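You operate a simulated robot arm through the tools that you are given. There is no shell and no other tool. Be economical: measure what you need, move in short steps, check, and stop when the job is done.

Carry out the task below with a simulated two-armed robot. There is one attempt and no reset: what you move stays moved.

## Task
Pick up the grey spindle from the top of the care cabinet with one hand, pass it to the other hand and put it on the top of the feed table.

It is judged by the outcome, as a careful person would: the job done as asked, and still so three seconds after it is handed in. It fails if anything else is knocked over, pushed out of place, dropped, spilled or broken.

## Robot
Two 7-joint arms with two-finger grippers on one trunk, on a base that drives. Base frame: it is fixed to the floor where the robot stands at the start and does not move with it; the origin is under the middle of the robot, x ahead of it, y to its left, z up. Units: m, rad, N and s.
The left shoulder is at the start at [0.078, 0.151, 0.988], the right one opposite. With the tool pointing down near the work surface each hand reaches from about 0.22 to 0.78 m from the robot's upright axis, wherever it stands, measured 20 degrees to its own side. Places, roughly: top of the feed table (15x15 cm) [1.84, -0.18, 0.78]. Payload 2.54 kg a hand.
Tool frame (each hand has its own): the origin (TCP) lies between the finger pads and is the grasp point; the fingertips stand 0.03 m ahead of it; z points along the fingers, y is the line along which they close. Largest opening 0.116 m; the body of the gripper starts 0.095 m behind the TCP.
Orientation is told as [roll, pitch, yaw] about the base's x, y, z axes, in that order, counted from this pose: with the fingers straight down and closing along the base's y, the tool's x points along the base's -x, its y along +y and its z along -z.

## Interface
- The arms move only by the tool jog_arm. It takes "left_targets", "right_targets" or both (then of equal length, played together; a hand with none holds still); each is a list of rows, each an object (a shift or turn left out is 0, a gripper value left out holds the last) with "turn": the turn, a rotation vector about the tool's x, y, z in units of 4 degrees (1.0 is 4 degrees), a list of three; "dp": the shift along the tool's x, y, z in units of 20 mm (1.0 is 20 mm), a list of three; "claw": the opening in per cent of the stroke, from 0 (shut) to 100 (fully open). In form: [{"turn": [ax, ay, az], "dp": [dx, dy, dz], "claw": claw}, ...]. A call has 1 to 12 rows; each row shifts and turns the commanded pose from where the row before left it, along the tool's axes as they then stand. A call with a number of a shift or a turn outside -1 to 1 is refused whole. Each row takes 0.2 s and may step no farther than 0.05 m and 0.15 rad from the row before; otherwise, or with a gripper value out of range, the whole call is refused. A pose out of reach is approached as far as the arm can. The call stops where the force on the tool passes 40 N (or 10 N more than at its start, if that is more) or the arm is blocked; 0.2 s more then pass. Each finger travels about 0.072 m/s and halts on what it meets, pressing with about 42 N; the grip force reading is that of the motor and also rises with nothing between the fingers. The clock runs only during rows and for 0.2 s after the last one: add rows that do not move to give the fingers time. The reply holds the time, the measured pose of the TCP, the force on the tool along the base axes, the opening and the grip force, in the units named above and with some noise, with the torque about the TCP (base axes, N m) and any sound that the robot's microphone picked up.
- Cameras (640 x 400 px; columns grow to the right, rows downward): "scene" is now at [0.1561, 0.0195, 1.1641]; the picture's right is [0.23, -0.97, 0.00], its down [-0.01, -0.00, -1.00] and it looks along [0.97, 0.23, -0.01] (base axes); focal length 214 px, centre (320, 200). "left" rides on the left gripper at [0.069, 0.015, -0.122] in its tool frame; the picture's right is [-0.21, 0.98, 0.00], its down [-0.83, -0.18, -0.53] and it looks along [-0.52, -0.11, 0.85] (tool axes); focal length 251 px, centre (320, 200). "right" rides on the right gripper at [0.069, -0.015, -0.122] in its tool frame; the picture's right is [0.21, 0.98, 0.00], its down [-0.83, 0.18, -0.53] and it looks along [-0.52, 0.12, 0.85] (tool axes); focal length 251 px, centre (320, 200). There is no depth. A picture from a camera that has moved, and an enlarged one, comes with that camera's place and axes in the base frame and with its lens.
- grab_frame(camera): a new picture of that camera. It takes no simulated time.
- raise_lower(by): slides the trunk up (or, below 0, down) by that many m; the arms and the scene camera ride with it, the base frame stays. It gives what a move gives, with no picture.
- drive_base(legs): drives the robot by 1 to 6 legs, each [ahead, left, turn to the left] in m, m and rad, along the robot's own axes; the way and the turn of a leg run together, so that a leg with both is an arc; at most 1.5 m and 3.142 rad a leg. The arms and the cameras ride along, it lands a little off, and it stops where it bumps. It gives what a move gives.
- aim_head(pan, tilt): turns the head with the scene camera to pan (to the left, within 1.396 rad either way) and tilt (down, from -0.506 to 1.204), counted from straight ahead of the robot. It gives what a move gives.
- inspect(camera, box): a new picture of the part [left, top, right, bottom] of that camera's present view, enlarged. It takes no simulated time.
- close_job(): hands the job in; it is judged then, once.

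Go step by step. Nothing tells you exact positions but the pictures and the camera data: compare them with the known pose of the tool, close in by small moves and look again before you grip or let go. The budget is 120 turns and 108 pictures, counting those below and the enlarged ones. Unless the task says otherwise, let go and move clear before handing in, and close with one line.

The tools are called after "Call:" as a command line: name --argument value ..., lists and objects as JSON in quotes. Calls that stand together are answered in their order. jog_arm: Moves the arms, as the interface text tells. Its arguments: {"type":"object","properties":{"left_targets":{"type":"array","items":{"type":"object","properties":{"turn":{"type":"array","items":{"type":"number"}},"dp":{"type":"array","items":{"type":"number"}},"claw":{"type":"number"}}}},"right_targets":{"type":"array","items":{"type":"object","properties":{"turn":{"type":"array","items":{"type":"number"}},"dp":{"type":"array","items":{"type":"number"}},"claw":{"type":"number"}}}}},"required":[]} The other tools are called the same way: raise_lower (by) slides the trunk up or down; drive_base (legs) drives the base; aim_head (pan, tilt) turns the head that bears the scene camera; grab_frame (camera) takes a picture; inspect (camera, box) takes an enlarged picture of a part of a camera's view; close_job () hands the job in.

At the start:

```text
time: 0.0
left_tool_pos: [0.2899, 0.1638, 1.1617]
left_orientation: [0.001, 0.001, 0.0]
left_wrist_force: [-1.1, -0.1, -0.5]
left_torque: [0.01, 0.0, -0.04]
left_width: 0.116
left_grasp_force: 0.0
right_tool_pos: [0.4713, -0.1014, 1.1124]
right_orientation: [-0.002, -0.002, -0.002]
right_wrist_force: [0.6, 1.0, 0.6]
right_torque: [-0.01, 0.01, 0.0]
right_width: 0.1159
right_grasp_force: 0.1
trunk travel left (down, up): [-0.225, 0.064]
robot x, y, heading: [-0.0004, -0.0007, -0.003]
head pan, tilt: [0.232, 0.005]
```

scene: 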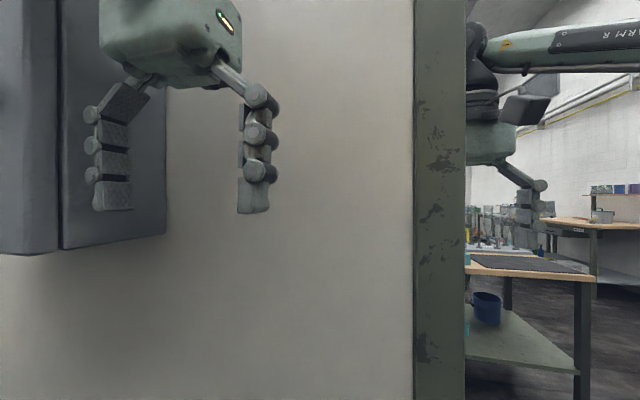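
right: 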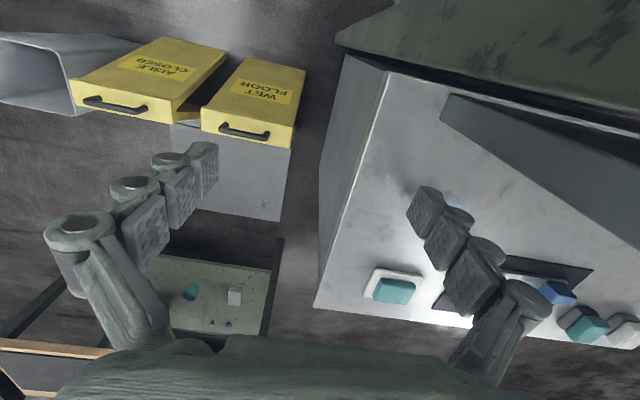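
left: 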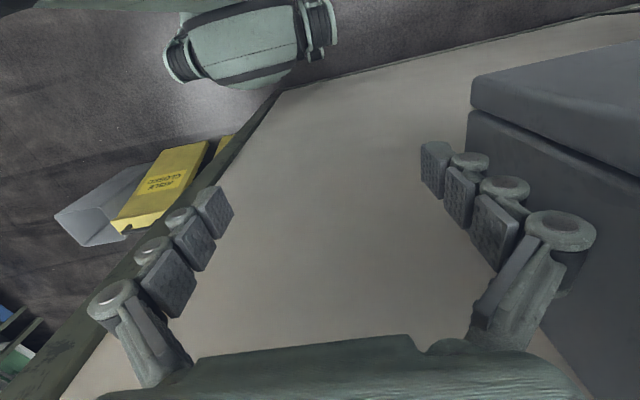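

The scene view is mostly blocked by a pale panel with a green post; a low cabinet with blocks shows in the right-hand view. I'll look around with the head first.

Call:
aim_head --pan -0.5 --tilt 0.4

Call:
grab_frame --camera "scene"

```text
time: 1.1
left_tool_pos: [0.2913, 0.1645, 1.1627]
left_orientation: [0.0, 0.0, 0.0]
left_wrist_force: [0.0, 0.1, 0.4]
left_torque: [0.03, 0.02, 0.0]
left_width: 0.116
left_grasp_force: 0.1
right_tool_pos: [0.4704, -0.1007, 1.112]
right_orientation: [0.001, -0.001, -0.002]
right_wrist_force: [0.2, 0.2, -0.3]
right_torque: [0.0, 0.01, 0.03]
right_width: 0.1162
right_grasp_force: 0.0
trunk travel left (down, up): [-0.225, 0.064]
robot x, y, heading: [0.0022, -0.0002, -0.0]
head pan, tilt: [-0.499, 0.4]
```

```text
104 pictures are left
camera scene: at [0.1498, -0.0455, 1.1276], right [-0.48, -0.88, 0.0], down [-0.34, 0.19, -0.92], along [0.81, -0.44, -0.39], focal length 214 px, centre (320, 200)
```

scene: 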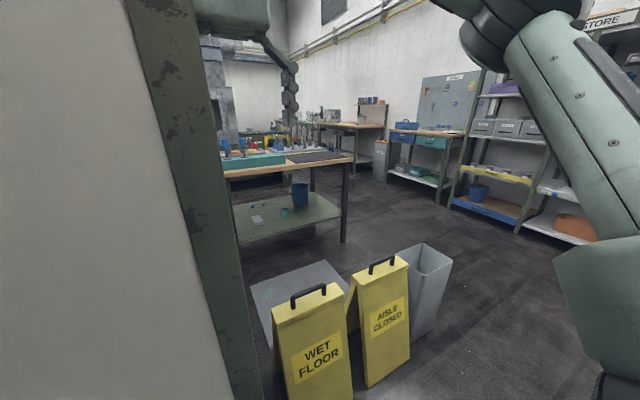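

Call:
aim_head --pan 0.9 --tilt 0.5

Call:
grab_frame --camera "scene"

Call:
aim_head --pan 0.0 --tilt 0.6

Call:
grab_frame --camera "scene"

Call:
aim_head --pan -1.39 --tilt 0.5

Call:
grab_frame --camera "scene"

```text
time: 2.6
left_tool_pos: [0.2896, 0.1635, 1.1619]
left_orientation: [-0.001, 0.001, 0.0]
left_wrist_force: [0.5, 0.6, -0.5]
left_torque: [0.0, 0.03, -0.02]
left_width: 0.1159
left_grasp_force: 0.0
right_tool_pos: [0.4709, -0.1009, 1.1121]
right_orientation: [-0.002, -0.001, -0.003]
right_wrist_force: [-0.1, -0.2, -0.6]
right_torque: [-0.01, 0.01, -0.01]
right_width: 0.1161
right_grasp_force: 0.1
trunk travel left (down, up): [-0.225, 0.064]
robot x, y, heading: [0.0005, 0.0023, -0.001]
head pan, tilt: [0.901, 0.499]
```

```text
103 pictures are left
camera scene: at [0.125, 0.0701, 1.1185], right [0.78, -0.62, 0.0], down [-0.3, -0.37, -0.88], along [0.55, 0.69, -0.48], focal length 214 px, centre (320, 200)
```

scene: 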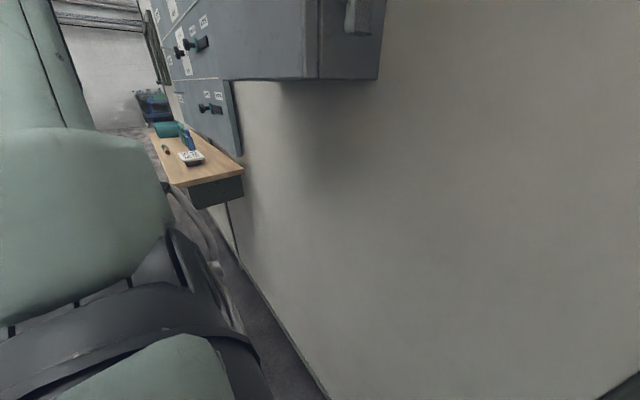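

```text
time: 3.8
left_tool_pos: [0.2902, 0.1639, 1.1631]
left_orientation: [0.0, 0.0, 0.001]
left_wrist_force: [0.3, 0.7, -0.2]
left_torque: [-0.02, -0.03, 0.0]
left_width: 0.116
left_grasp_force: 0.1
right_tool_pos: [0.473, -0.1012, 1.1133]
right_orientation: [0.001, -0.002, -0.002]
right_wrist_force: [-0.6, 0.2, 0.0]
right_torque: [0.05, -0.01, 0.0]
right_width: 0.1156
right_grasp_force: 0.2
trunk travel left (down, up): [-0.225, 0.064]
robot x, y, heading: [0.0019, 0.0018, -0.006]
head pan, tilt: [0.0, 0.6]
```

```text
102 pictures are left
camera scene: at [0.1568, -0.0011, 1.1094], right [0.0, -1.0, 0.0], down [-0.56, 0.0, -0.83], along [0.83, 0.0, -0.56], focal length 214 px, centre (320, 200)
```

scene: 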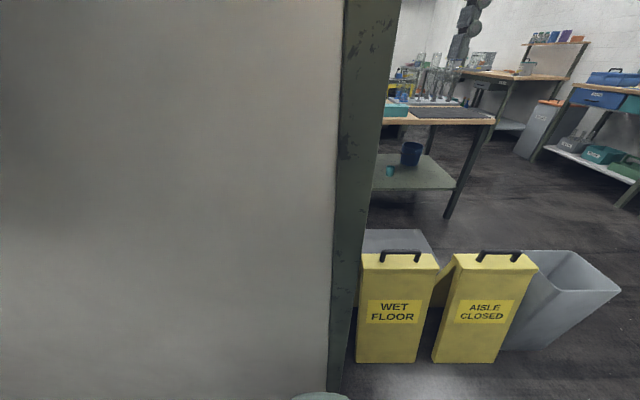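

```text
time: 5.3
left_tool_pos: [0.2896, 0.1642, 1.163]
left_orientation: [0.001, 0.001, 0.0]
left_wrist_force: [0.2, -0.1, -0.4]
left_torque: [0.02, 0.0, 0.0]
left_width: 0.116
left_grasp_force: 0.3
right_tool_pos: [0.4708, -0.1011, 1.1131]
right_orientation: [-0.001, -0.001, -0.003]
right_wrist_force: [0.5, -0.7, -0.9]
right_torque: [0.0, 0.0, 0.01]
right_width: 0.1159
right_grasp_force: 0.1
trunk travel left (down, up): [-0.225, 0.064]
robot x, y, heading: [0.0011, -0.0041, -0.003]
head pan, tilt: [-1.389, 0.499]
```

```text
101 pictures are left
camera scene: at [0.0849, -0.0907, 1.1185], right [-0.98, -0.18, 0.0], down [-0.09, 0.47, -0.88], along [0.16, -0.86, -0.48], focal length 214 px, centre (320, 200)
```

scene: 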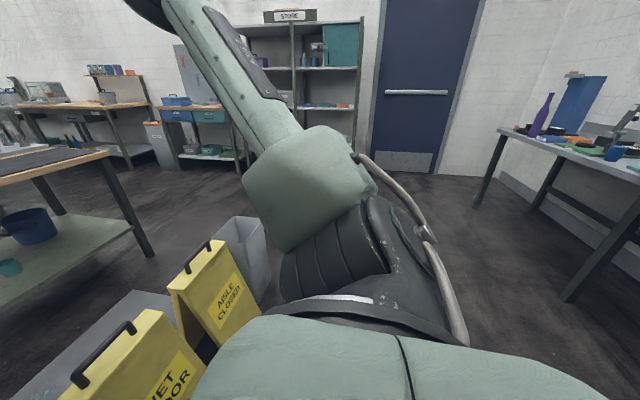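

The care cabinet seems to be the white-topped one behind the panel, with the signs, a bin and a grey box to its right. I'll enlarge the right-hand view to look for the spindle.

Call:
inspect --camera "right" --box '[320, 150, 640, 350]'

Call:
aim_head --pan -0.2 --tilt 0.3

Call:
inspect --camera "scene" --box '[240, 100, 480, 250]'

```text
2.00 times, centred on (480, 250) of right
camera zoom: at [0.4016, -0.1157, 1.2356], right [-0.21, 0.98, 0.0], down [0.83, 0.18, 0.53], along [0.52, 0.11, -0.84], focal length 503 px, centre (0, 100)
```

zoom: 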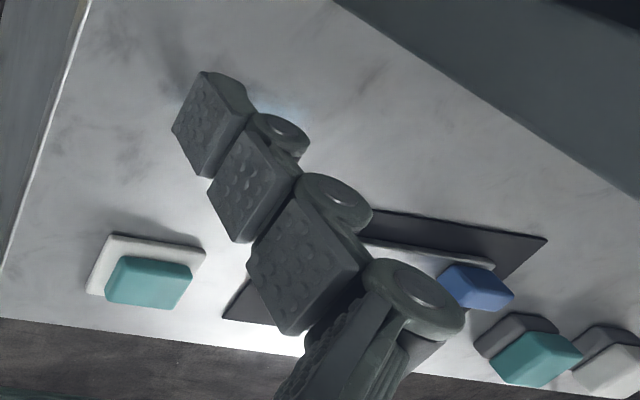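

```text
time: 6.7
left_tool_pos: [0.2904, 0.1645, 1.1625]
left_orientation: [-0.002, 0.0, 0.0]
left_wrist_force: [0.5, 0.0, -0.1]
left_torque: [-0.02, 0.02, 0.0]
left_width: 0.116
left_grasp_force: 0.0
right_tool_pos: [0.4709, -0.1012, 1.1129]
right_orientation: [0.0, -0.002, -0.002]
right_wrist_force: [0.1, -0.2, 1.4]
right_torque: [0.01, 0.02, -0.03]
right_width: 0.116
right_grasp_force: 0.2
trunk travel left (down, up): [-0.225, 0.064]
robot x, y, heading: [0.0024, 0.0019, -0.0]
head pan, tilt: [-0.201, 0.3]
```

```text
2.67 times, centred on (360, 175) of scene
camera zoom: at [0.1599, -0.0199, 1.1369], right [-0.2, -0.98, 0.0], down [-0.29, 0.06, -0.96], along [0.94, -0.19, -0.3], focal length 572 px, centre (213, 267)
```

zoom: 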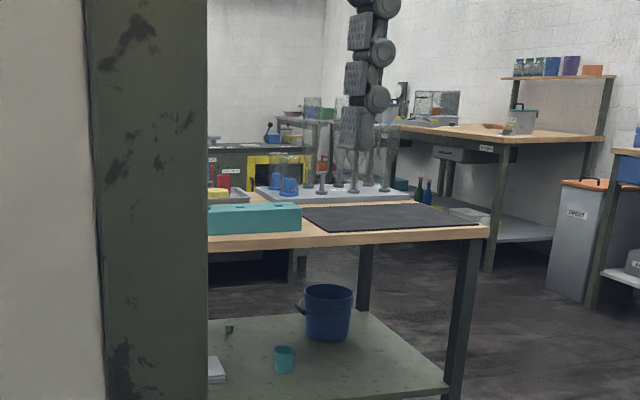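

The cabinet top holds several blocks and a dark tray; the feed table lies beyond. I'll drive right, clear of the signs and bin, then look again.

Call:
drive_base --legs '[[0, -1.4, 0]]'

Call:
aim_head --pan 0.6 --tilt 0.4

Call:
grab_frame --camera "scene"

```text
time: 20.4
left_tool_pos: [0.2746, -1.2474, 1.163]
left_orientation: [0.0, 0.0, -0.027]
left_wrist_force: [0.1, -0.4, -0.3]
left_torque: [-0.01, 0.0, 0.01]
left_width: 0.116
left_grasp_force: 0.0
right_tool_pos: [0.4493, -1.5179, 1.1127]
right_orientation: [0.001, -0.002, -0.028]
right_wrist_force: [0.3, 0.1, 0.1]
right_torque: [0.01, 0.0, -0.01]
right_width: 0.116
right_grasp_force: 0.0
trunk travel left (down, up): [-0.225, 0.064]
robot x, y, heading: [-0.0208, -1.404, -0.024]
head pan, tilt: [-0.201, 0.3]
```

```text
time: 21.5
left_tool_pos: [0.275, -1.2474, 1.1632]
left_orientation: [0.0, 0.002, -0.028]
left_wrist_force: [0.2, 0.4, 0.7]
left_torque: [0.0, -0.01, 0.01]
left_width: 0.116
left_grasp_force: 0.1
right_tool_pos: [0.4477, -1.5171, 1.1125]
right_orientation: [0.003, -0.001, -0.031]
right_wrist_force: [0.7, 0.5, -0.3]
right_torque: [-0.01, 0.0, -0.01]
right_width: 0.1161
right_grasp_force: 0.1
trunk travel left (down, up): [-0.225, 0.064]
robot x, y, heading: [-0.0218, -1.4055, -0.031]
head pan, tilt: [0.6, 0.4]
```

```text
98 pictures are left
camera scene: at [0.1269, -1.3559, 1.1276], right [0.54, -0.84, 0.0], down [-0.33, -0.21, -0.92], along [0.77, 0.5, -0.39], focal length 214 px, centre (320, 200)
```

scene: 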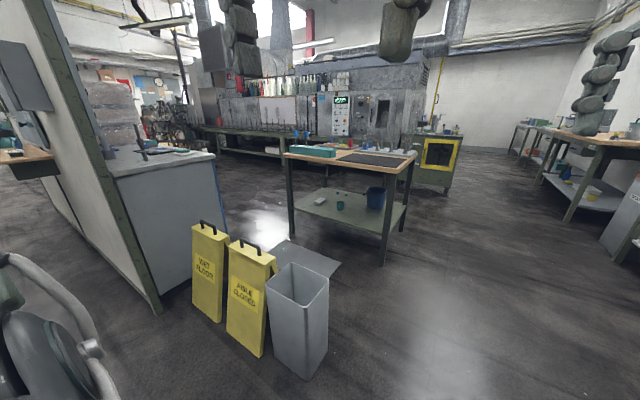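

Call:
inspect --camera "scene" --box '[80, 100, 240, 200]'

Call:
inspect --camera "scene" --box '[270, 110, 430, 210]'

```text
4.00 times, centred on (160, 150) of scene
camera zoom: at [0.1269, -1.3559, 1.1276], right [0.54, -0.84, 0.0], down [-0.33, -0.21, -0.92], along [0.77, 0.5, -0.39], focal length 858 px, centre (960, 400)
```

zoom: 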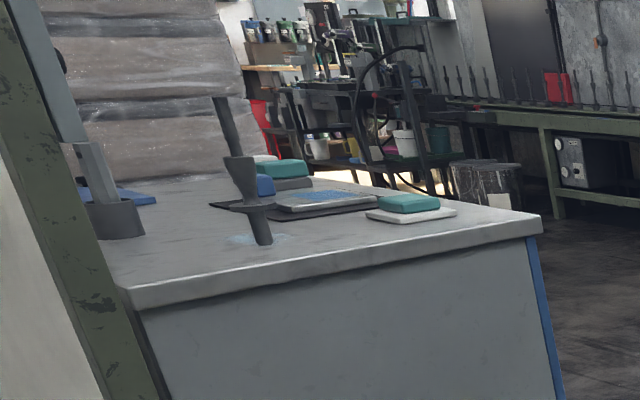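

```text
4.00 times, centred on (350, 160) of scene
camera zoom: at [0.1269, -1.3559, 1.1276], right [0.54, -0.84, 0.0], down [-0.33, -0.21, -0.92], along [0.77, 0.5, -0.39], focal length 858 px, centre (200, 360)
```

zoom: 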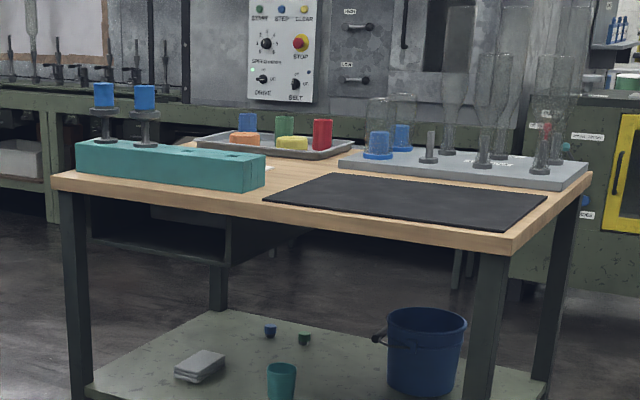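

The grey spindle stands upright on the cabinet near (0.64, 0.24), about 0.2 m tall; the feed-table spot is behind the teal block. I'll check the grey sheet on the floor where I'd need to stand.

Call:
inspect --camera "scene" --box '[180, 200, 380, 325]'

Call:
drive_base --legs '[[1.05, 0, 0]]'

Call:
aim_head --pan 1.3 --tilt 0.5

Call:
grab_frame --camera "scene"

```text
3.20 times, centred on (280, 262) of scene
camera zoom: at [0.1269, -1.3559, 1.1276], right [0.54, -0.84, 0.0], down [-0.33, -0.21, -0.92], along [0.77, 0.5, -0.39], focal length 686 px, centre (448, 0)
```

zoom: 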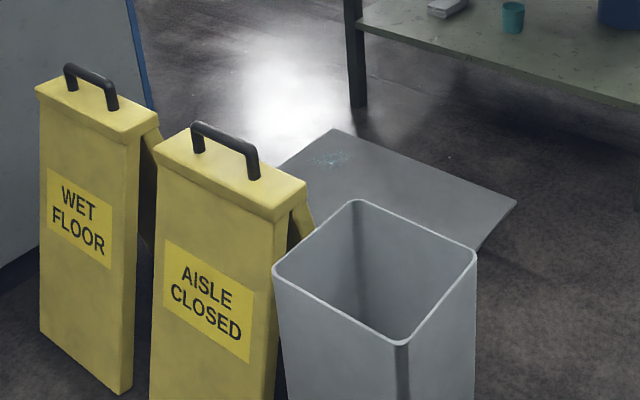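

```text
time: 26.9
left_tool_pos: [1.3191, -1.2653, 1.1628]
left_orientation: [-0.001, -0.001, -0.014]
left_wrist_force: [0.9, 0.2, 0.0]
left_torque: [0.03, 0.02, 0.03]
left_width: 0.1162
left_grasp_force: 0.0
right_tool_pos: [1.4969, -1.5332, 1.1126]
right_orientation: [0.001, 0.001, -0.016]
right_wrist_force: [0.6, 0.1, -0.3]
right_torque: [0.01, 0.02, -0.02]
right_width: 0.1162
right_grasp_force: 0.0
trunk travel left (down, up): [-0.225, 0.064]
robot x, y, heading: [1.0271, -1.4244, -0.017]
head pan, tilt: [0.6, 0.4]
```

```text
time: 28.0
left_tool_pos: [1.3206, -1.2655, 1.1634]
left_orientation: [0.0, 0.001, -0.014]
left_wrist_force: [-0.1, -0.3, -0.3]
left_torque: [-0.01, 0.01, 0.01]
left_width: 0.116
left_grasp_force: 0.0
right_tool_pos: [1.4962, -1.5329, 1.1128]
right_orientation: [0.0, -0.001, -0.015]
right_wrist_force: [0.3, 0.5, 0.0]
right_torque: [-0.02, 0.04, 0.0]
right_width: 0.1159
right_grasp_force: 0.0
trunk travel left (down, up): [-0.225, 0.064]
robot x, y, heading: [1.0265, -1.4238, -0.018]
head pan, tilt: [1.3, 0.499]
```

```text
94 pictures are left
camera scene: at [1.1207, -1.3397, 1.1185], right [0.96, -0.28, 0.0], down [-0.13, -0.46, -0.88], along [0.25, 0.84, -0.48], focal length 214 px, centre (320, 200)
```

scene: 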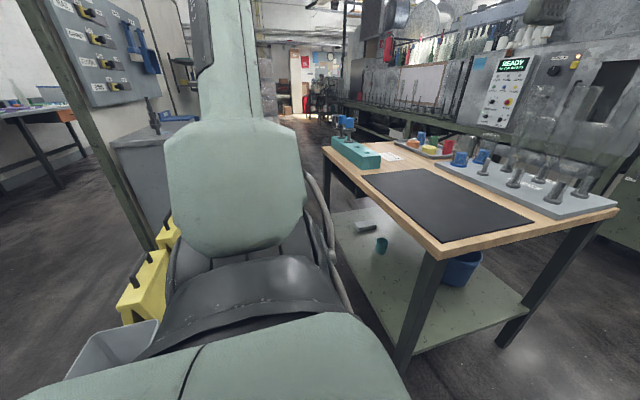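

Call:
drive_base --legs '[[0, 0, 1.59]]'

Call:
aim_head --pan 0.15 --tilt 0.5

Call:
grab_frame --camera "scene"

```text
time: 32.3
left_tool_pos: [0.8671, -1.1316, 1.1632]
left_orientation: [0.0, 0.002, 1.556]
left_wrist_force: [0.1, 0.3, 1.0]
left_torque: [0.0, 0.01, -0.01]
left_width: 0.1161
left_grasp_force: 0.0
right_tool_pos: [1.1358, -0.9558, 1.1129]
right_orientation: [0.0, -0.001, 1.555]
right_wrist_force: [0.1, 0.1, 0.1]
right_torque: [-0.02, -0.04, 0.02]
right_width: 0.1161
right_grasp_force: 0.1
trunk travel left (down, up): [-0.225, 0.064]
robot x, y, heading: [1.0292, -1.4215, 1.554]
head pan, tilt: [1.3, 0.499]
```

```text
time: 33.7
left_tool_pos: [0.8672, -1.1323, 1.1622]
left_orientation: [0.001, 0.0, 1.556]
left_wrist_force: [-0.4, 0.2, 0.5]
left_torque: [-0.01, -0.01, 0.01]
left_width: 0.1159
left_grasp_force: 0.0
right_tool_pos: [1.1357, -0.9549, 1.1124]
right_orientation: [0.001, -0.002, 1.554]
right_wrist_force: [0.0, -0.1, 0.0]
right_torque: [0.01, -0.03, -0.01]
right_width: 0.1161
right_grasp_force: 0.0
trunk travel left (down, up): [-0.225, 0.064]
robot x, y, heading: [1.0274, -1.4241, 1.555]
head pan, tilt: [0.15, 0.499]
```

```text
93 pictures are left
camera scene: at [1.0159, -1.2678, 1.1185], right [0.99, 0.13, 0.0], down [0.06, -0.47, -0.88], along [-0.12, 0.87, -0.48], focal length 214 px, centre (320, 200)
```

scene: 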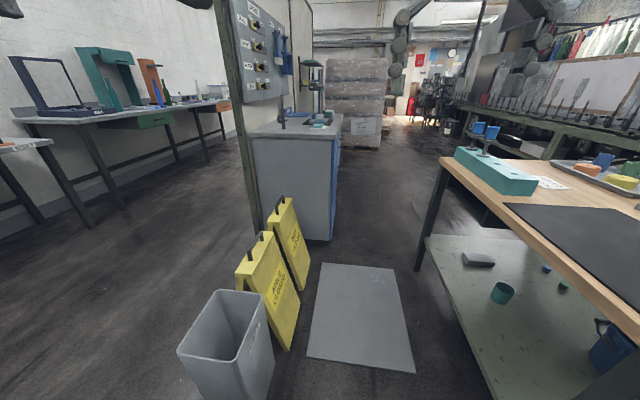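

Call:
inspect --camera "scene" --box '[440, 110, 640, 235]'

Call:
inspect --camera "scene" --box '[240, 70, 360, 145]'

Call:
aim_head --pan -1.2 --tilt 0.6

Call:
grab_frame --camera "scene"

```text
3.20 times, centred on (540, 172) of scene
camera zoom: at [1.0159, -1.2678, 1.1185], right [0.99, 0.13, 0.0], down [0.06, -0.47, -0.88], along [-0.12, 0.87, -0.48], focal length 686 px, centre (-384, 288)
```

zoom: 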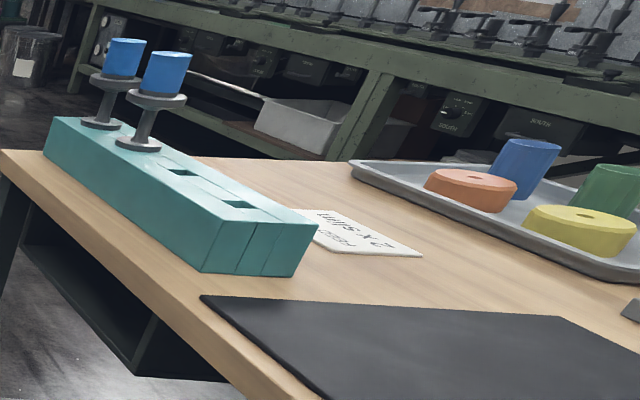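

```text
5.33 times, centred on (300, 108) of scene
camera zoom: at [1.0159, -1.2678, 1.1185], right [0.99, 0.13, 0.0], down [0.06, -0.47, -0.88], along [-0.12, 0.87, -0.48], focal length 1144 px, centre (427, 693)
```

zoom: 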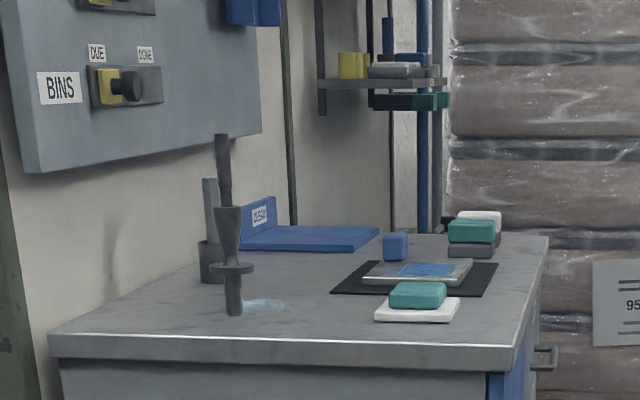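

```text
time: 35.2
left_tool_pos: [0.8676, -1.1338, 1.1628]
left_orientation: [0.001, -0.001, 1.554]
left_wrist_force: [0.2, 0.9, -0.1]
left_torque: [-0.01, 0.01, -0.02]
left_width: 0.1159
left_grasp_force: 0.0
right_tool_pos: [1.1357, -0.9556, 1.1125]
right_orientation: [0.0, -0.002, 1.553]
right_wrist_force: [-0.6, 0.1, -0.1]
right_torque: [0.02, 0.01, 0.0]
right_width: 0.1161
right_grasp_force: 0.0
trunk travel left (down, up): [-0.225, 0.064]
robot x, y, heading: [1.0283, -1.4318, 1.552]
head pan, tilt: [-1.201, 0.6]
```

```text
90 pictures are left
camera scene: at [1.111, -1.3273, 1.1094], right [0.35, -0.94, 0.0], down [-0.53, -0.2, -0.83], along [0.77, 0.29, -0.56], focal length 214 px, centre (320, 200)
```

scene: 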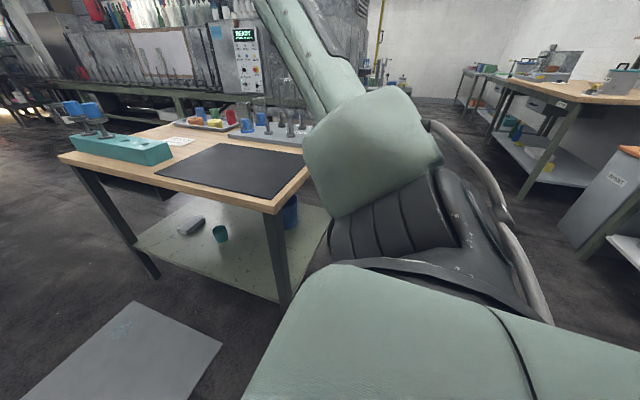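

Call:
inspect --camera "scene" --box '[50, 80, 210, 180]'

Call:
raise_lower --by 0.064

Call:
drive_base --legs '[[0.6, -0.06, 0]]'

Call:
aim_head --pan 0.4 --tilt 0.5

Call:
grab_frame --camera "scene"

```text
4.00 times, centred on (130, 130) of scene
camera zoom: at [1.111, -1.3273, 1.1094], right [0.35, -0.94, 0.0], down [-0.53, -0.2, -0.83], along [0.77, 0.29, -0.56], focal length 858 px, centre (1080, 480)
```

zoom: 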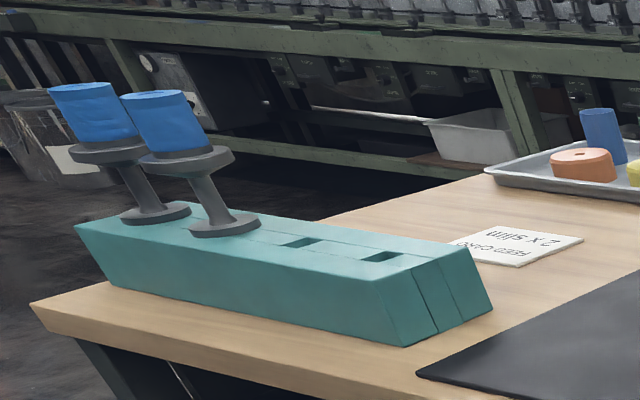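

```text
time: 36.2
left_tool_pos: [0.8668, -1.1313, 1.227]
left_orientation: [0.001, 0.001, 1.557]
left_wrist_force: [0.0, -0.6, 0.7]
left_torque: [-0.04, 0.01, -0.02]
left_width: 0.116
left_grasp_force: 0.0
right_tool_pos: [1.1357, -0.9552, 1.1768]
right_orientation: [0.002, 0.0, 1.554]
right_wrist_force: [0.4, 0.1, 0.1]
right_torque: [0.01, -0.02, -0.03]
right_width: 0.116
right_grasp_force: 0.1
trunk travel left (down, up): [-0.289, 0.0]
robot x, y, heading: [1.0276, -1.425, 1.554]
head pan, tilt: [-1.201, 0.6]
```

```text
time: 39.6
left_tool_pos: [0.9367, -0.5432, 1.2275]
left_orientation: [0.0, 0.001, 1.555]
left_wrist_force: [-0.1, 0.5, 0.3]
left_torque: [-0.02, 0.02, 0.01]
left_width: 0.116
left_grasp_force: 0.1
right_tool_pos: [1.2055, -0.3663, 1.1767]
right_orientation: [-0.001, 0.001, 1.553]
right_wrist_force: [-0.2, 0.4, -0.4]
right_torque: [-0.04, -0.01, 0.03]
right_width: 0.1161
right_grasp_force: 0.2
trunk travel left (down, up): [-0.289, 0.0]
robot x, y, heading: [1.1005, -0.8359, 1.557]
head pan, tilt: [-1.201, 0.6]
```

```text
time: 41.2
left_tool_pos: [0.9373, -0.5439, 1.2269]
left_orientation: [-0.001, -0.001, 1.555]
left_wrist_force: [0.1, 0.4, 0.2]
left_torque: [0.0, 0.01, 0.0]
left_width: 0.1157
left_grasp_force: 0.1
right_tool_pos: [1.206, -0.3671, 1.1764]
right_orientation: [0.001, -0.002, 1.555]
right_wrist_force: [0.4, -0.1, 0.9]
right_torque: [0.02, 0.02, 0.0]
right_width: 0.116
right_grasp_force: 0.1
trunk travel left (down, up): [-0.289, 0.0]
robot x, y, heading: [1.0928, -0.8333, 1.558]
head pan, tilt: [0.4, 0.499]
```

```text
88 pictures are left
camera scene: at [1.0641, -0.6846, 1.1825], right [0.93, 0.37, 0.0], down [0.18, -0.44, -0.88], along [-0.33, 0.81, -0.48], focal length 214 px, centre (320, 200)
```

scene: 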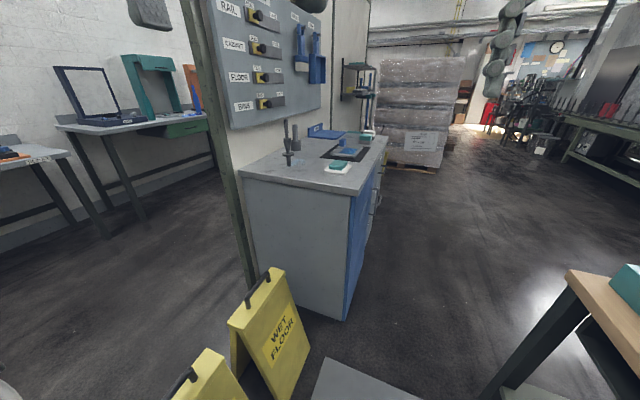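

Call:
inspect --camera "scene" --box '[250, 110, 370, 185]'

Call:
aim_head --pan 0.3 --tilt 1.2

Call:
grab_frame --camera "scene"

```text
5.33 times, centred on (310, 148) of scene
camera zoom: at [1.0641, -0.6846, 1.1825], right [0.93, 0.37, 0.0], down [0.18, -0.44, -0.88], along [-0.33, 0.81, -0.48], focal length 1144 px, centre (373, 480)
```

zoom: 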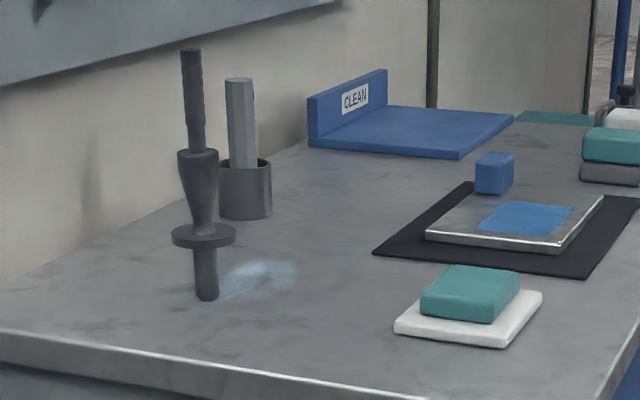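

```text
time: 42.3
left_tool_pos: [0.9376, -0.544, 1.2269]
left_orientation: [0.001, 0.0, 1.556]
left_wrist_force: [0.1, -0.5, 0.2]
left_torque: [-0.02, -0.05, -0.01]
left_width: 0.1159
left_grasp_force: 0.0
right_tool_pos: [1.2048, -0.3658, 1.1765]
right_orientation: [-0.001, -0.001, 1.554]
right_wrist_force: [-0.2, 0.0, 0.3]
right_torque: [-0.02, 0.02, 0.0]
right_width: 0.116
right_grasp_force: 0.1
trunk travel left (down, up): [-0.289, 0.0]
robot x, y, heading: [1.0987, -0.836, 1.551]
head pan, tilt: [0.3, 1.201]
```

```text
86 pictures are left
camera scene: at [1.0824, -0.7153, 1.1288], right [0.96, 0.28, 0.0], down [0.26, -0.89, -0.36], along [-0.1, 0.35, -0.93], focal length 214 px, centre (320, 200)
```

scene: 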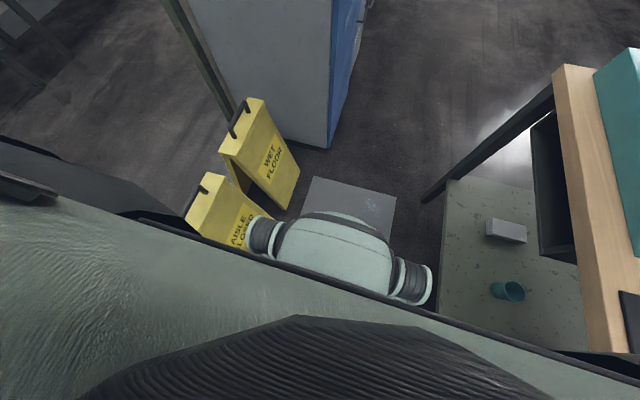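

Triangulating gives the spindle at about (0.60, 0.10), base z 0.86, top z 1.056: pin, flange at 0.913, cone, and a 17 mm rod from 0.978 up. I plan a horizontal left grasp low on the rod, then a top-down right-hand take of its top. First I'll pitch the left hand to horizontal here.

Call:
jog_arm --left_targets '[{"turn": [0, -1, 0], "dp": [-0.8, 0, 0.05]}, {"turn": [0, -1, 0], "dp": [-0.8, 0, 0.1]}, {"turn": [0, -1, 0], "dp": [-0.8, 0, 0.15]}, {"turn": [0, -1, 0], "dp": [-0.78, 0, 0.2]}, {"turn": [0, -1, 0], "dp": [-0.76, 0, 0.25]}, {"turn": [0, -1, 0], "dp": [-0.74, 0, 0.3]}, {"turn": [0, -1, 0], "dp": [-0.7, 0, 0.35]}, {"turn": [0, -1, 0], "dp": [-0.68, 0, 0.4]}, {"turn": [0, -1, 0], "dp": [-0.65, 0, 0.45]}, {"turn": [0, -1, 0], "dp": [-0.6, 0, 0.5]}, {"turn": [0, -1, 0], "dp": [-0.55, 0, 0.55]}, {"turn": [0, -1, 0], "dp": [-0.5, 0, 0.6]}]'

Call:
jog_arm --left_targets '[{"turn": [0, -1, 0], "dp": [-0.5, 0, 0.6]}, {"turn": [0, -1, 0], "dp": [-0.4, 0, 0.6]}, {"turn": [0, -1, 0], "dp": [-0.4, 0, 0.7]}, {"turn": [0, -1, 0], "dp": [-0.3, 0, 0.7]}, {"turn": [0, -1, 0], "dp": [-0.3, 0, 0.7]}, {"turn": [0, -1, 0], "dp": [-0.2, 0, 0.7]}, {"turn": [0, -1, 0], "dp": [-0.1, 0, 0.7]}, {"turn": [0, -1, 0], "dp": [-0.1, 0, 0.7]}, {"turn": [0, -1, 0], "dp": [0, 0, 0.5]}, {"turn": [0, -1, 0], "dp": [0, 0, 0.5]}, {"turn": [0, -0.5, 0], "dp": [0, 0, 0]}]'

Call:
aim_head --pan 0.4 --tilt 0.4

Call:
grab_frame --camera "scene"

```text
time: 44.9
left_tool_pos: [0.9401, -0.3521, 1.2164]
left_orientation: [-0.001, -0.839, 1.555]
left_wrist_force: [0.0, 0.4, 0.3]
left_torque: [0.0, 0.03, 0.02]
left_width: 0.1157
left_grasp_force: 0.1
right_tool_pos: [1.2057, -0.3657, 1.1762]
right_orientation: [0.001, -0.002, 1.554]
right_wrist_force: [0.2, -0.8, 0.0]
right_torque: [0.02, -0.01, 0.03]
right_width: 0.1161
right_grasp_force: 0.0
trunk travel left (down, up): [-0.289, 0.0]
robot x, y, heading: [1.0955, -0.8342, 1.558]
head pan, tilt: [0.3, 1.201]
```

```text
time: 47.3
left_tool_pos: [0.9425, -0.2139, 1.2021]
left_orientation: [-2.429, -1.57, -2.299]
left_wrist_force: [-0.2, 0.2, -0.2]
left_torque: [0.03, 0.0, -0.03]
left_width: 0.1163
left_grasp_force: 0.1
right_tool_pos: [1.2056, -0.3664, 1.1764]
right_orientation: [0.0, -0.001, 1.553]
right_wrist_force: [0.7, -1.0, 0.4]
right_torque: [0.01, -0.01, 0.02]
right_width: 0.1163
right_grasp_force: 0.0
trunk travel left (down, up): [-0.289, 0.0]
robot x, y, heading: [1.0972, -0.8313, 1.557]
head pan, tilt: [0.3, 1.201]
```

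```text
time: 48.4
left_tool_pos: [0.9416, -0.2149, 1.2023]
left_orientation: [-2.662, -1.57, -2.068]
left_wrist_force: [1.0, 0.3, -0.2]
left_torque: [-0.03, 0.01, 0.01]
left_width: 0.1162
left_grasp_force: 0.1
right_tool_pos: [1.2058, -0.3665, 1.1771]
right_orientation: [0.0, -0.002, 1.552]
right_wrist_force: [-1.1, -0.4, 0.0]
right_torque: [0.01, -0.02, -0.03]
right_width: 0.1159
right_grasp_force: 0.2
trunk travel left (down, up): [-0.289, 0.0]
robot x, y, heading: [1.0995, -0.8358, 1.557]
head pan, tilt: [0.4, 0.4]
```

```text
85 pictures are left
camera scene: at [1.0635, -0.6831, 1.1915], right [0.93, 0.37, 0.0], down [0.15, -0.36, -0.92], along [-0.34, 0.85, -0.39], focal length 214 px, centre (320, 200)
```

scene: 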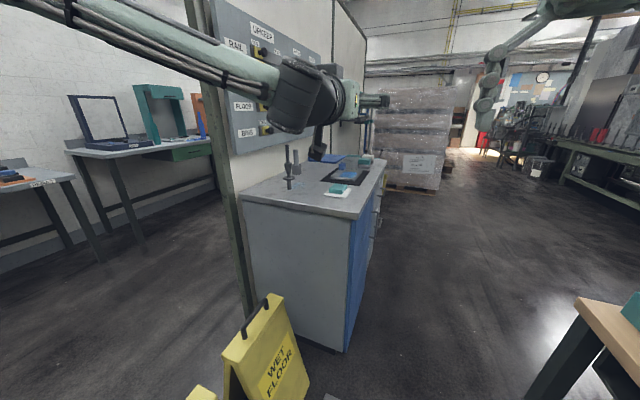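

Call:
drive_base --legs '[[0.25, 0, 0]]'

Call:
jog_arm --left_targets '[{"turn": [-1, 0, 0], "dp": [0.3, -1, -0.7]}, {"turn": [-1, 0, 0], "dp": [0.3, -1, -0.7]}, {"turn": [-1, 0, 0], "dp": [0.3, -1, -0.5]}, {"turn": [-1, 0, 0], "dp": [0.3, -1, -0.3]}, {"turn": [-1, 0, 0], "dp": [0.3, -1, -0.2]}]'

Call:
grab_frame --camera "scene"

Call:
grab_frame --camera "left"

```text
time: 50.3
left_tool_pos: [0.9402, 0.0388, 1.2019]
left_orientation: [-1.431, -1.571, 2.993]
left_wrist_force: [-0.6, 0.6, 0.3]
left_torque: [0.05, 0.01, 0.02]
left_width: 0.1158
left_grasp_force: 0.0
right_tool_pos: [1.2043, -0.112, 1.1762]
right_orientation: [0.0, 0.001, 1.561]
right_wrist_force: [-0.9, 0.5, -0.9]
right_torque: [-0.04, 0.02, 0.02]
right_width: 0.1164
right_grasp_force: 0.2
trunk travel left (down, up): [-0.289, 0.0]
robot x, y, heading: [1.1025, -0.5816, 1.558]
head pan, tilt: [0.4, 0.4]
```

```text
time: 51.5
left_tool_pos: [1.002, 0.0029, 1.1841]
left_orientation: [-2.003, -1.57, -2.506]
left_wrist_force: [0.0, 1.0, 0.6]
left_torque: [0.03, 0.0, 0.03]
left_width: 0.1161
left_grasp_force: 0.0
left hand out of reach, approached as far as the arm can: row 4, 5
right_tool_pos: [1.2048, -0.1129, 1.1758]
right_orientation: [0.0, -0.001, 1.562]
right_wrist_force: [-0.4, 0.4, -0.9]
right_torque: [-0.02, 0.01, -0.04]
right_width: 0.1161
right_grasp_force: 0.0
trunk travel left (down, up): [-0.289, 0.0]
robot x, y, heading: [1.0991, -0.58, 1.568]
head pan, tilt: [0.4, 0.4]
```

```text
84 pictures are left
camera scene: at [1.0651, -0.4299, 1.1915], right [0.92, 0.38, 0.0], down [0.15, -0.36, -0.92], along [-0.35, 0.85, -0.39], focal length 214 px, centre (320, 200)
```

scene: 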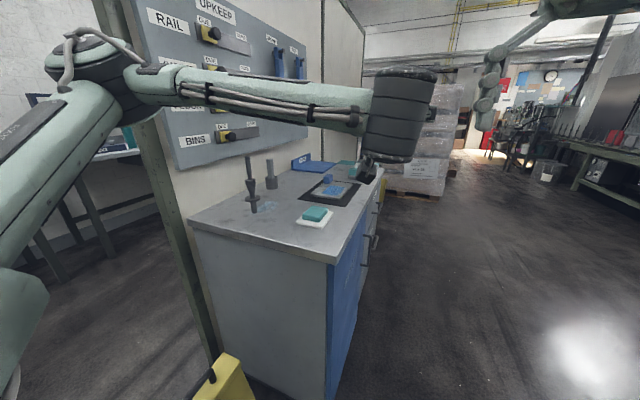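

```text
83 pictures are left
camera left: at [1.0122, -0.1183, 1.1146], right [-0.96, -0.2, 0.21], down [0.29, -0.49, 0.83], along [-0.06, 0.85, 0.52], focal length 251 px, centre (320, 200)
```

left: 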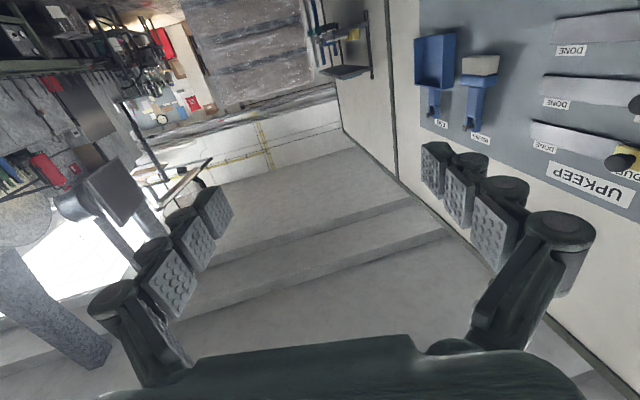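

The shift took the hand the wrong way (tool y points to the robot's left). Turning the robot left by about 0.43 rad should put the spindle straight ahead of the left hand and swing the elbow away from the panel.

Call:
drive_base --legs '[[0, 0, 0.43]]'

Call:
aim_head --pan 0.1 --tilt 0.45

Call:
grab_frame --camera "scene"

Call:
grab_frame --camera "left"

```text
time: 52.8
left_tool_pos: [0.8652, -0.0366, 1.1832]
left_orientation: [-2.005, -1.569, -2.263]
left_wrist_force: [0.4, 0.0, -0.1]
left_torque: [0.03, -0.04, 0.02]
left_width: 0.1162
left_grasp_force: 0.0
right_tool_pos: [1.0891, -0.0999, 1.1769]
right_orientation: [-0.001, -0.003, 1.8]
right_wrist_force: [-0.3, 0.1, -0.2]
right_torque: [-0.02, 0.03, 0.02]
right_width: 0.1158
right_grasp_force: 0.0
trunk travel left (down, up): [-0.289, 0.0]
robot x, y, heading: [1.1002, -0.5832, 1.801]
head pan, tilt: [0.4, 0.4]
stopped in leg 1: the robot was blocked; the commanded pose is now the measured one
```

```text
time: 53.6
left_tool_pos: [0.8652, -0.0377, 1.183]
left_orientation: [-2.327, -1.572, -1.942]
left_wrist_force: [-0.3, 1.1, -0.1]
left_torque: [0.03, 0.03, 0.01]
left_width: 0.1161
left_grasp_force: 0.0
right_tool_pos: [1.09, -0.0998, 1.176]
right_orientation: [0.002, -0.002, 1.802]
right_wrist_force: [0.2, 1.1, 0.0]
right_torque: [0.0, -0.01, -0.01]
right_width: 0.1159
right_grasp_force: 0.2
trunk travel left (down, up): [-0.289, 0.0]
robot x, y, heading: [1.1008, -0.5833, 1.804]
head pan, tilt: [0.099, 0.45]
```

```text
82 pictures are left
camera scene: at [1.0545, -0.4307, 1.1869], right [0.94, 0.33, 0.0], down [0.14, -0.41, -0.9], along [-0.3, 0.85, -0.44], focal length 214 px, centre (320, 200)
```

scene: 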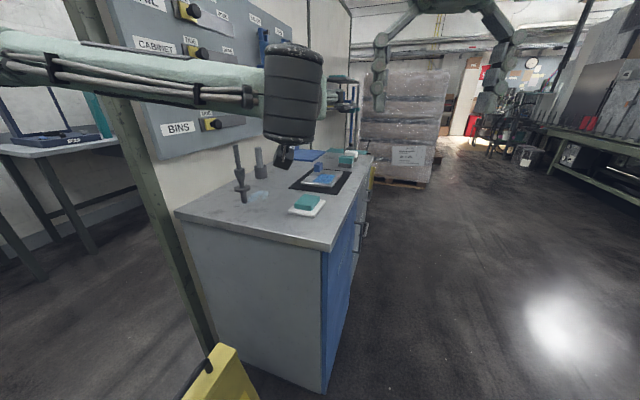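

```text
81 pictures are left
camera left: at [0.9047, -0.1528, 1.1148], right [-0.88, -0.42, 0.21], down [0.39, -0.41, 0.83], along [-0.26, 0.81, 0.52], focal length 251 px, centre (320, 200)
```

left: 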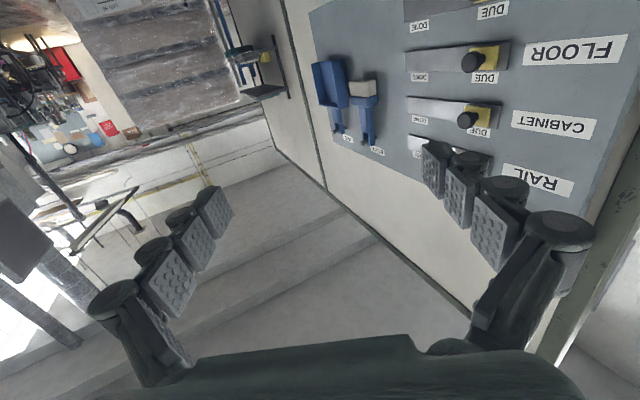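

The turn was blocked partway. I'll look to see what touched.

Call:
aim_head --pan 0.9 --tilt 0.3

Call:
grab_frame --camera "scene"

Call:
aim_head --pan 0.6 --tilt 1.2

Call:
grab_frame --camera "scene"

```text
time: 54.7
left_tool_pos: [0.8658, -0.0374, 1.1844]
left_orientation: [-2.377, -1.571, -1.893]
left_wrist_force: [0.1, 0.4, -0.3]
left_torque: [0.02, -0.02, 0.03]
left_width: 0.116
left_grasp_force: 0.0
right_tool_pos: [1.0889, -0.1007, 1.1765]
right_orientation: [0.0, 0.0, 1.801]
right_wrist_force: [-0.3, -0.7, 0.7]
right_torque: [-0.01, -0.04, -0.02]
right_width: 0.1159
right_grasp_force: 0.0
trunk travel left (down, up): [-0.289, 0.0]
robot x, y, heading: [1.0992, -0.5853, 1.801]
head pan, tilt: [0.901, 0.3]
```

```text
80 pictures are left
camera scene: at [1.0, -0.478, 1.2009], right [0.42, 0.91, 0.0], down [0.27, -0.13, -0.96], along [-0.87, 0.4, -0.3], focal length 214 px, centre (320, 200)
```

scene: 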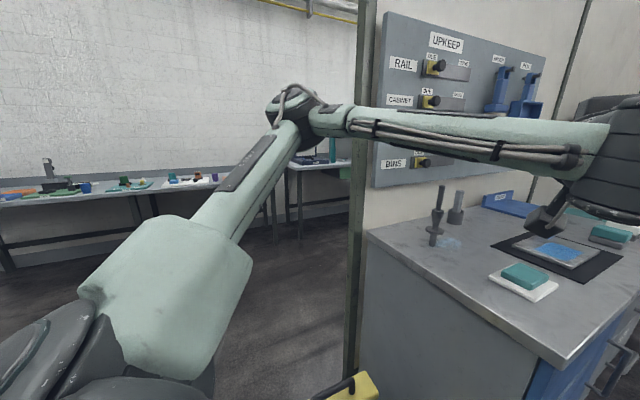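

```text
time: 55.9
left_tool_pos: [0.8655, -0.0374, 1.184]
left_orientation: [-2.345, -1.57, -1.924]
left_wrist_force: [0.3, 0.0, -0.2]
left_torque: [0.0, -0.02, 0.02]
left_width: 0.1159
left_grasp_force: 0.1
right_tool_pos: [1.09, -0.101, 1.1777]
right_orientation: [0.001, -0.001, 1.802]
right_wrist_force: [-0.2, -0.7, 0.0]
right_torque: [-0.01, 0.04, 0.0]
right_width: 0.1159
right_grasp_force: 0.0
trunk travel left (down, up): [-0.289, 0.0]
robot x, y, heading: [1.0989, -0.5812, 1.807]
head pan, tilt: [0.6, 1.201]
```

```text
79 pictures are left
camera scene: at [1.0431, -0.48, 1.1288], right [0.67, 0.74, 0.0], down [0.69, -0.63, -0.36], along [-0.27, 0.24, -0.93], focal length 214 px, centre (320, 200)
```

scene: 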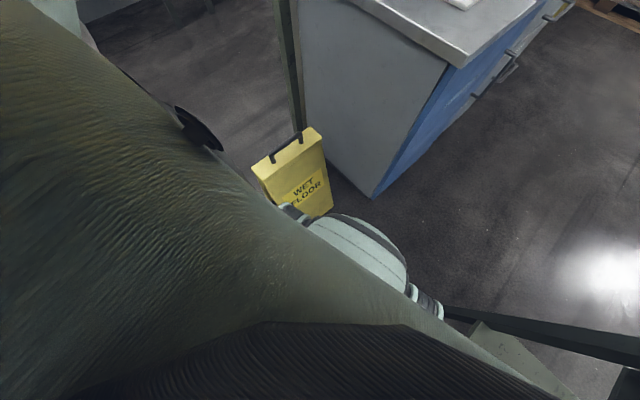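

Nothing appears displaced; the corridor is too tight to rotate more. The spindle is already within the left hand's range, so I'll ease the base back slightly and move the hand left in steps.

Call:
drive_base --legs '[[0, 0, -0.04]]'

Call:
jog_arm --left_targets '[{"dp": [0, 1, 0]}, {"dp": [0, 1, 0]}, {"dp": [0, 1, 0]}, {"dp": [0, 1, 0]}, {"dp": [0, 1, 0]}]'

Call:
aim_head --pan 0.7 --tilt 0.3

Call:
grab_frame --camera "scene"

```text
time: 56.7
left_tool_pos: [0.8867, -0.028, 1.184]
left_orientation: [-2.743, -1.571, -1.566]
left_wrist_force: [0.5, 0.2, -0.6]
left_torque: [-0.01, 0.0, 0.01]
left_width: 0.1157
left_grasp_force: 0.1
right_tool_pos: [1.1103, -0.1001, 1.176]
right_orientation: [0.001, -0.001, 1.762]
right_wrist_force: [0.5, -0.1, -0.4]
right_torque: [-0.01, 0.04, 0.0]
right_width: 0.1161
right_grasp_force: 0.0
trunk travel left (down, up): [-0.289, 0.0]
robot x, y, heading: [1.0997, -0.5823, 1.767]
head pan, tilt: [0.6, 1.201]
```

```text
time: 57.9
left_tool_pos: [0.7954, -0.0689, 1.1849]
left_orientation: [-2.272, -1.569, -2.036]
left_wrist_force: [-0.3, -0.1, 0.2]
left_torque: [0.01, -0.03, -0.04]
left_width: 0.116
left_grasp_force: 0.0
right_tool_pos: [1.1085, -0.1013, 1.1765]
right_orientation: [0.0, -0.003, 1.762]
right_wrist_force: [0.4, -0.5, -0.1]
right_torque: [0.01, -0.04, 0.0]
right_width: 0.1159
right_grasp_force: 0.1
trunk travel left (down, up): [-0.289, 0.0]
robot x, y, heading: [1.0984, -0.5808, 1.769]
head pan, tilt: [0.6, 1.201]
```

```text
time: 59.1
left_tool_pos: [0.7969, -0.0665, 1.1844]
left_orientation: [-2.267, -1.57, -2.04]
left_wrist_force: [0.5, 0.5, -0.8]
left_torque: [0.03, 0.02, 0.04]
left_width: 0.116
left_grasp_force: 0.0
right_tool_pos: [1.1092, -0.1003, 1.1766]
right_orientation: [-0.003, 0.0, 1.762]
right_wrist_force: [-0.1, 0.6, 0.7]
right_torque: [0.0, 0.01, 0.03]
right_width: 0.116
right_grasp_force: 0.0
trunk travel left (down, up): [-0.289, 0.0]
robot x, y, heading: [1.1007, -0.5832, 1.764]
head pan, tilt: [0.7, 0.3]
```

```text
78 pictures are left
camera scene: at [1.0144, -0.4585, 1.2008], right [0.63, 0.78, 0.0], down [0.23, -0.19, -0.96], along [-0.74, 0.6, -0.3], focal length 214 px, centre (320, 200)
```

scene: 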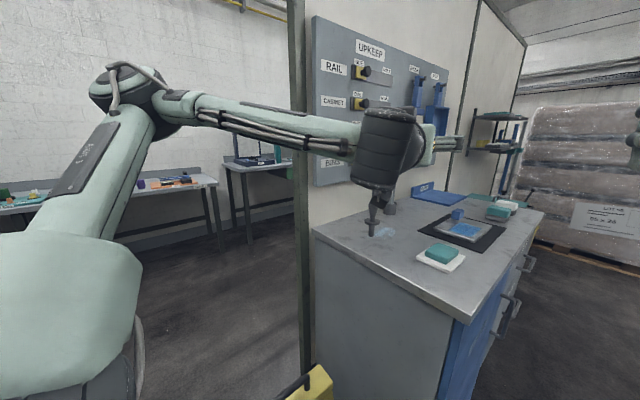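

Call:
jog_arm --left_targets '[{"dp": [0.9, 0.9, 0]}, {"dp": [0.9, 0.9, 0]}, {"dp": [0.9, 0.9, 0]}, {"dp": [0.9, 0.9, 0]}, {"dp": [0.9, 0.9, 0]}, {"dp": [0.9, 0.9, 0]}, {"dp": [1, 0, 0]}, {"dp": [1, 0, 0]}, {"dp": [1, 0, 0]}, {"dp": [0.5, 0, 0]}]'

Call:
grab_frame --camera "scene"

Call:
grab_frame --camera "left"

```text
time: 61.3
left_tool_pos: [0.6902, -0.0979, 1.0075]
left_orientation: [-2.793, -1.57, -1.517]
left_wrist_force: [0.1, -0.4, 0.5]
left_torque: [-0.02, 0.0, -0.01]
left_width: 0.116
left_grasp_force: 0.1
left hand out of reach, approached as far as the arm can: row 4, 5, 6
right_tool_pos: [1.1082, -0.1006, 1.1773]
right_orientation: [0.001, -0.003, 1.763]
right_wrist_force: [0.3, 0.4, -0.7]
right_torque: [0.02, 0.02, -0.01]
right_width: 0.1157
right_grasp_force: 0.0
trunk travel left (down, up): [-0.289, 0.0]
robot x, y, heading: [1.0979, -0.5835, 1.764]
head pan, tilt: [0.7, 0.3]
```

```text
77 pictures are left
camera scene: at [1.0143, -0.4585, 1.2009], right [0.63, 0.78, 0.0], down [0.23, -0.19, -0.96], along [-0.74, 0.6, -0.3], focal length 214 px, centre (320, 200)
```

scene: 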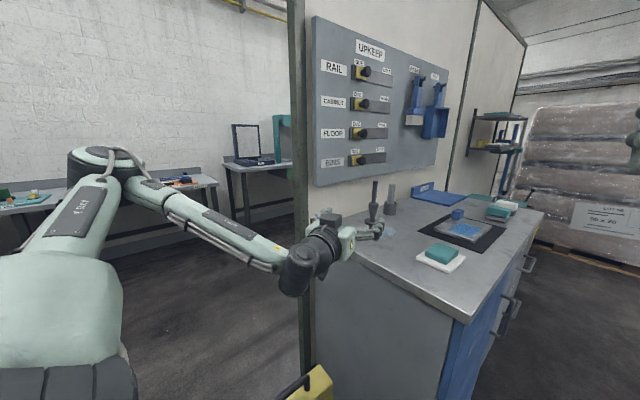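

```text
76 pictures are left
camera left: at [0.7253, -0.2138, 0.9391], right [-0.9, -0.38, 0.21], down [0.38, -0.42, 0.83], along [-0.23, 0.82, 0.52], focal length 251 px, centre (320, 200)
```

left: 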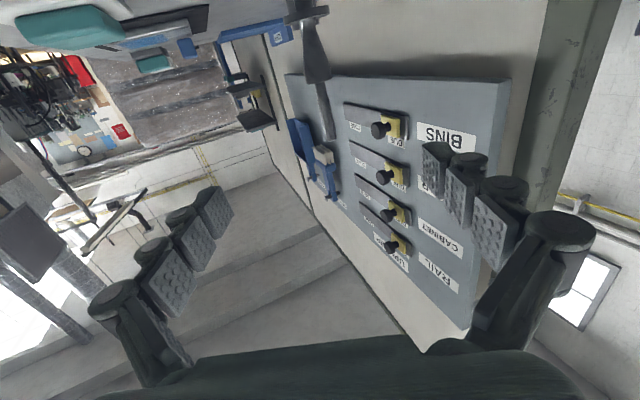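

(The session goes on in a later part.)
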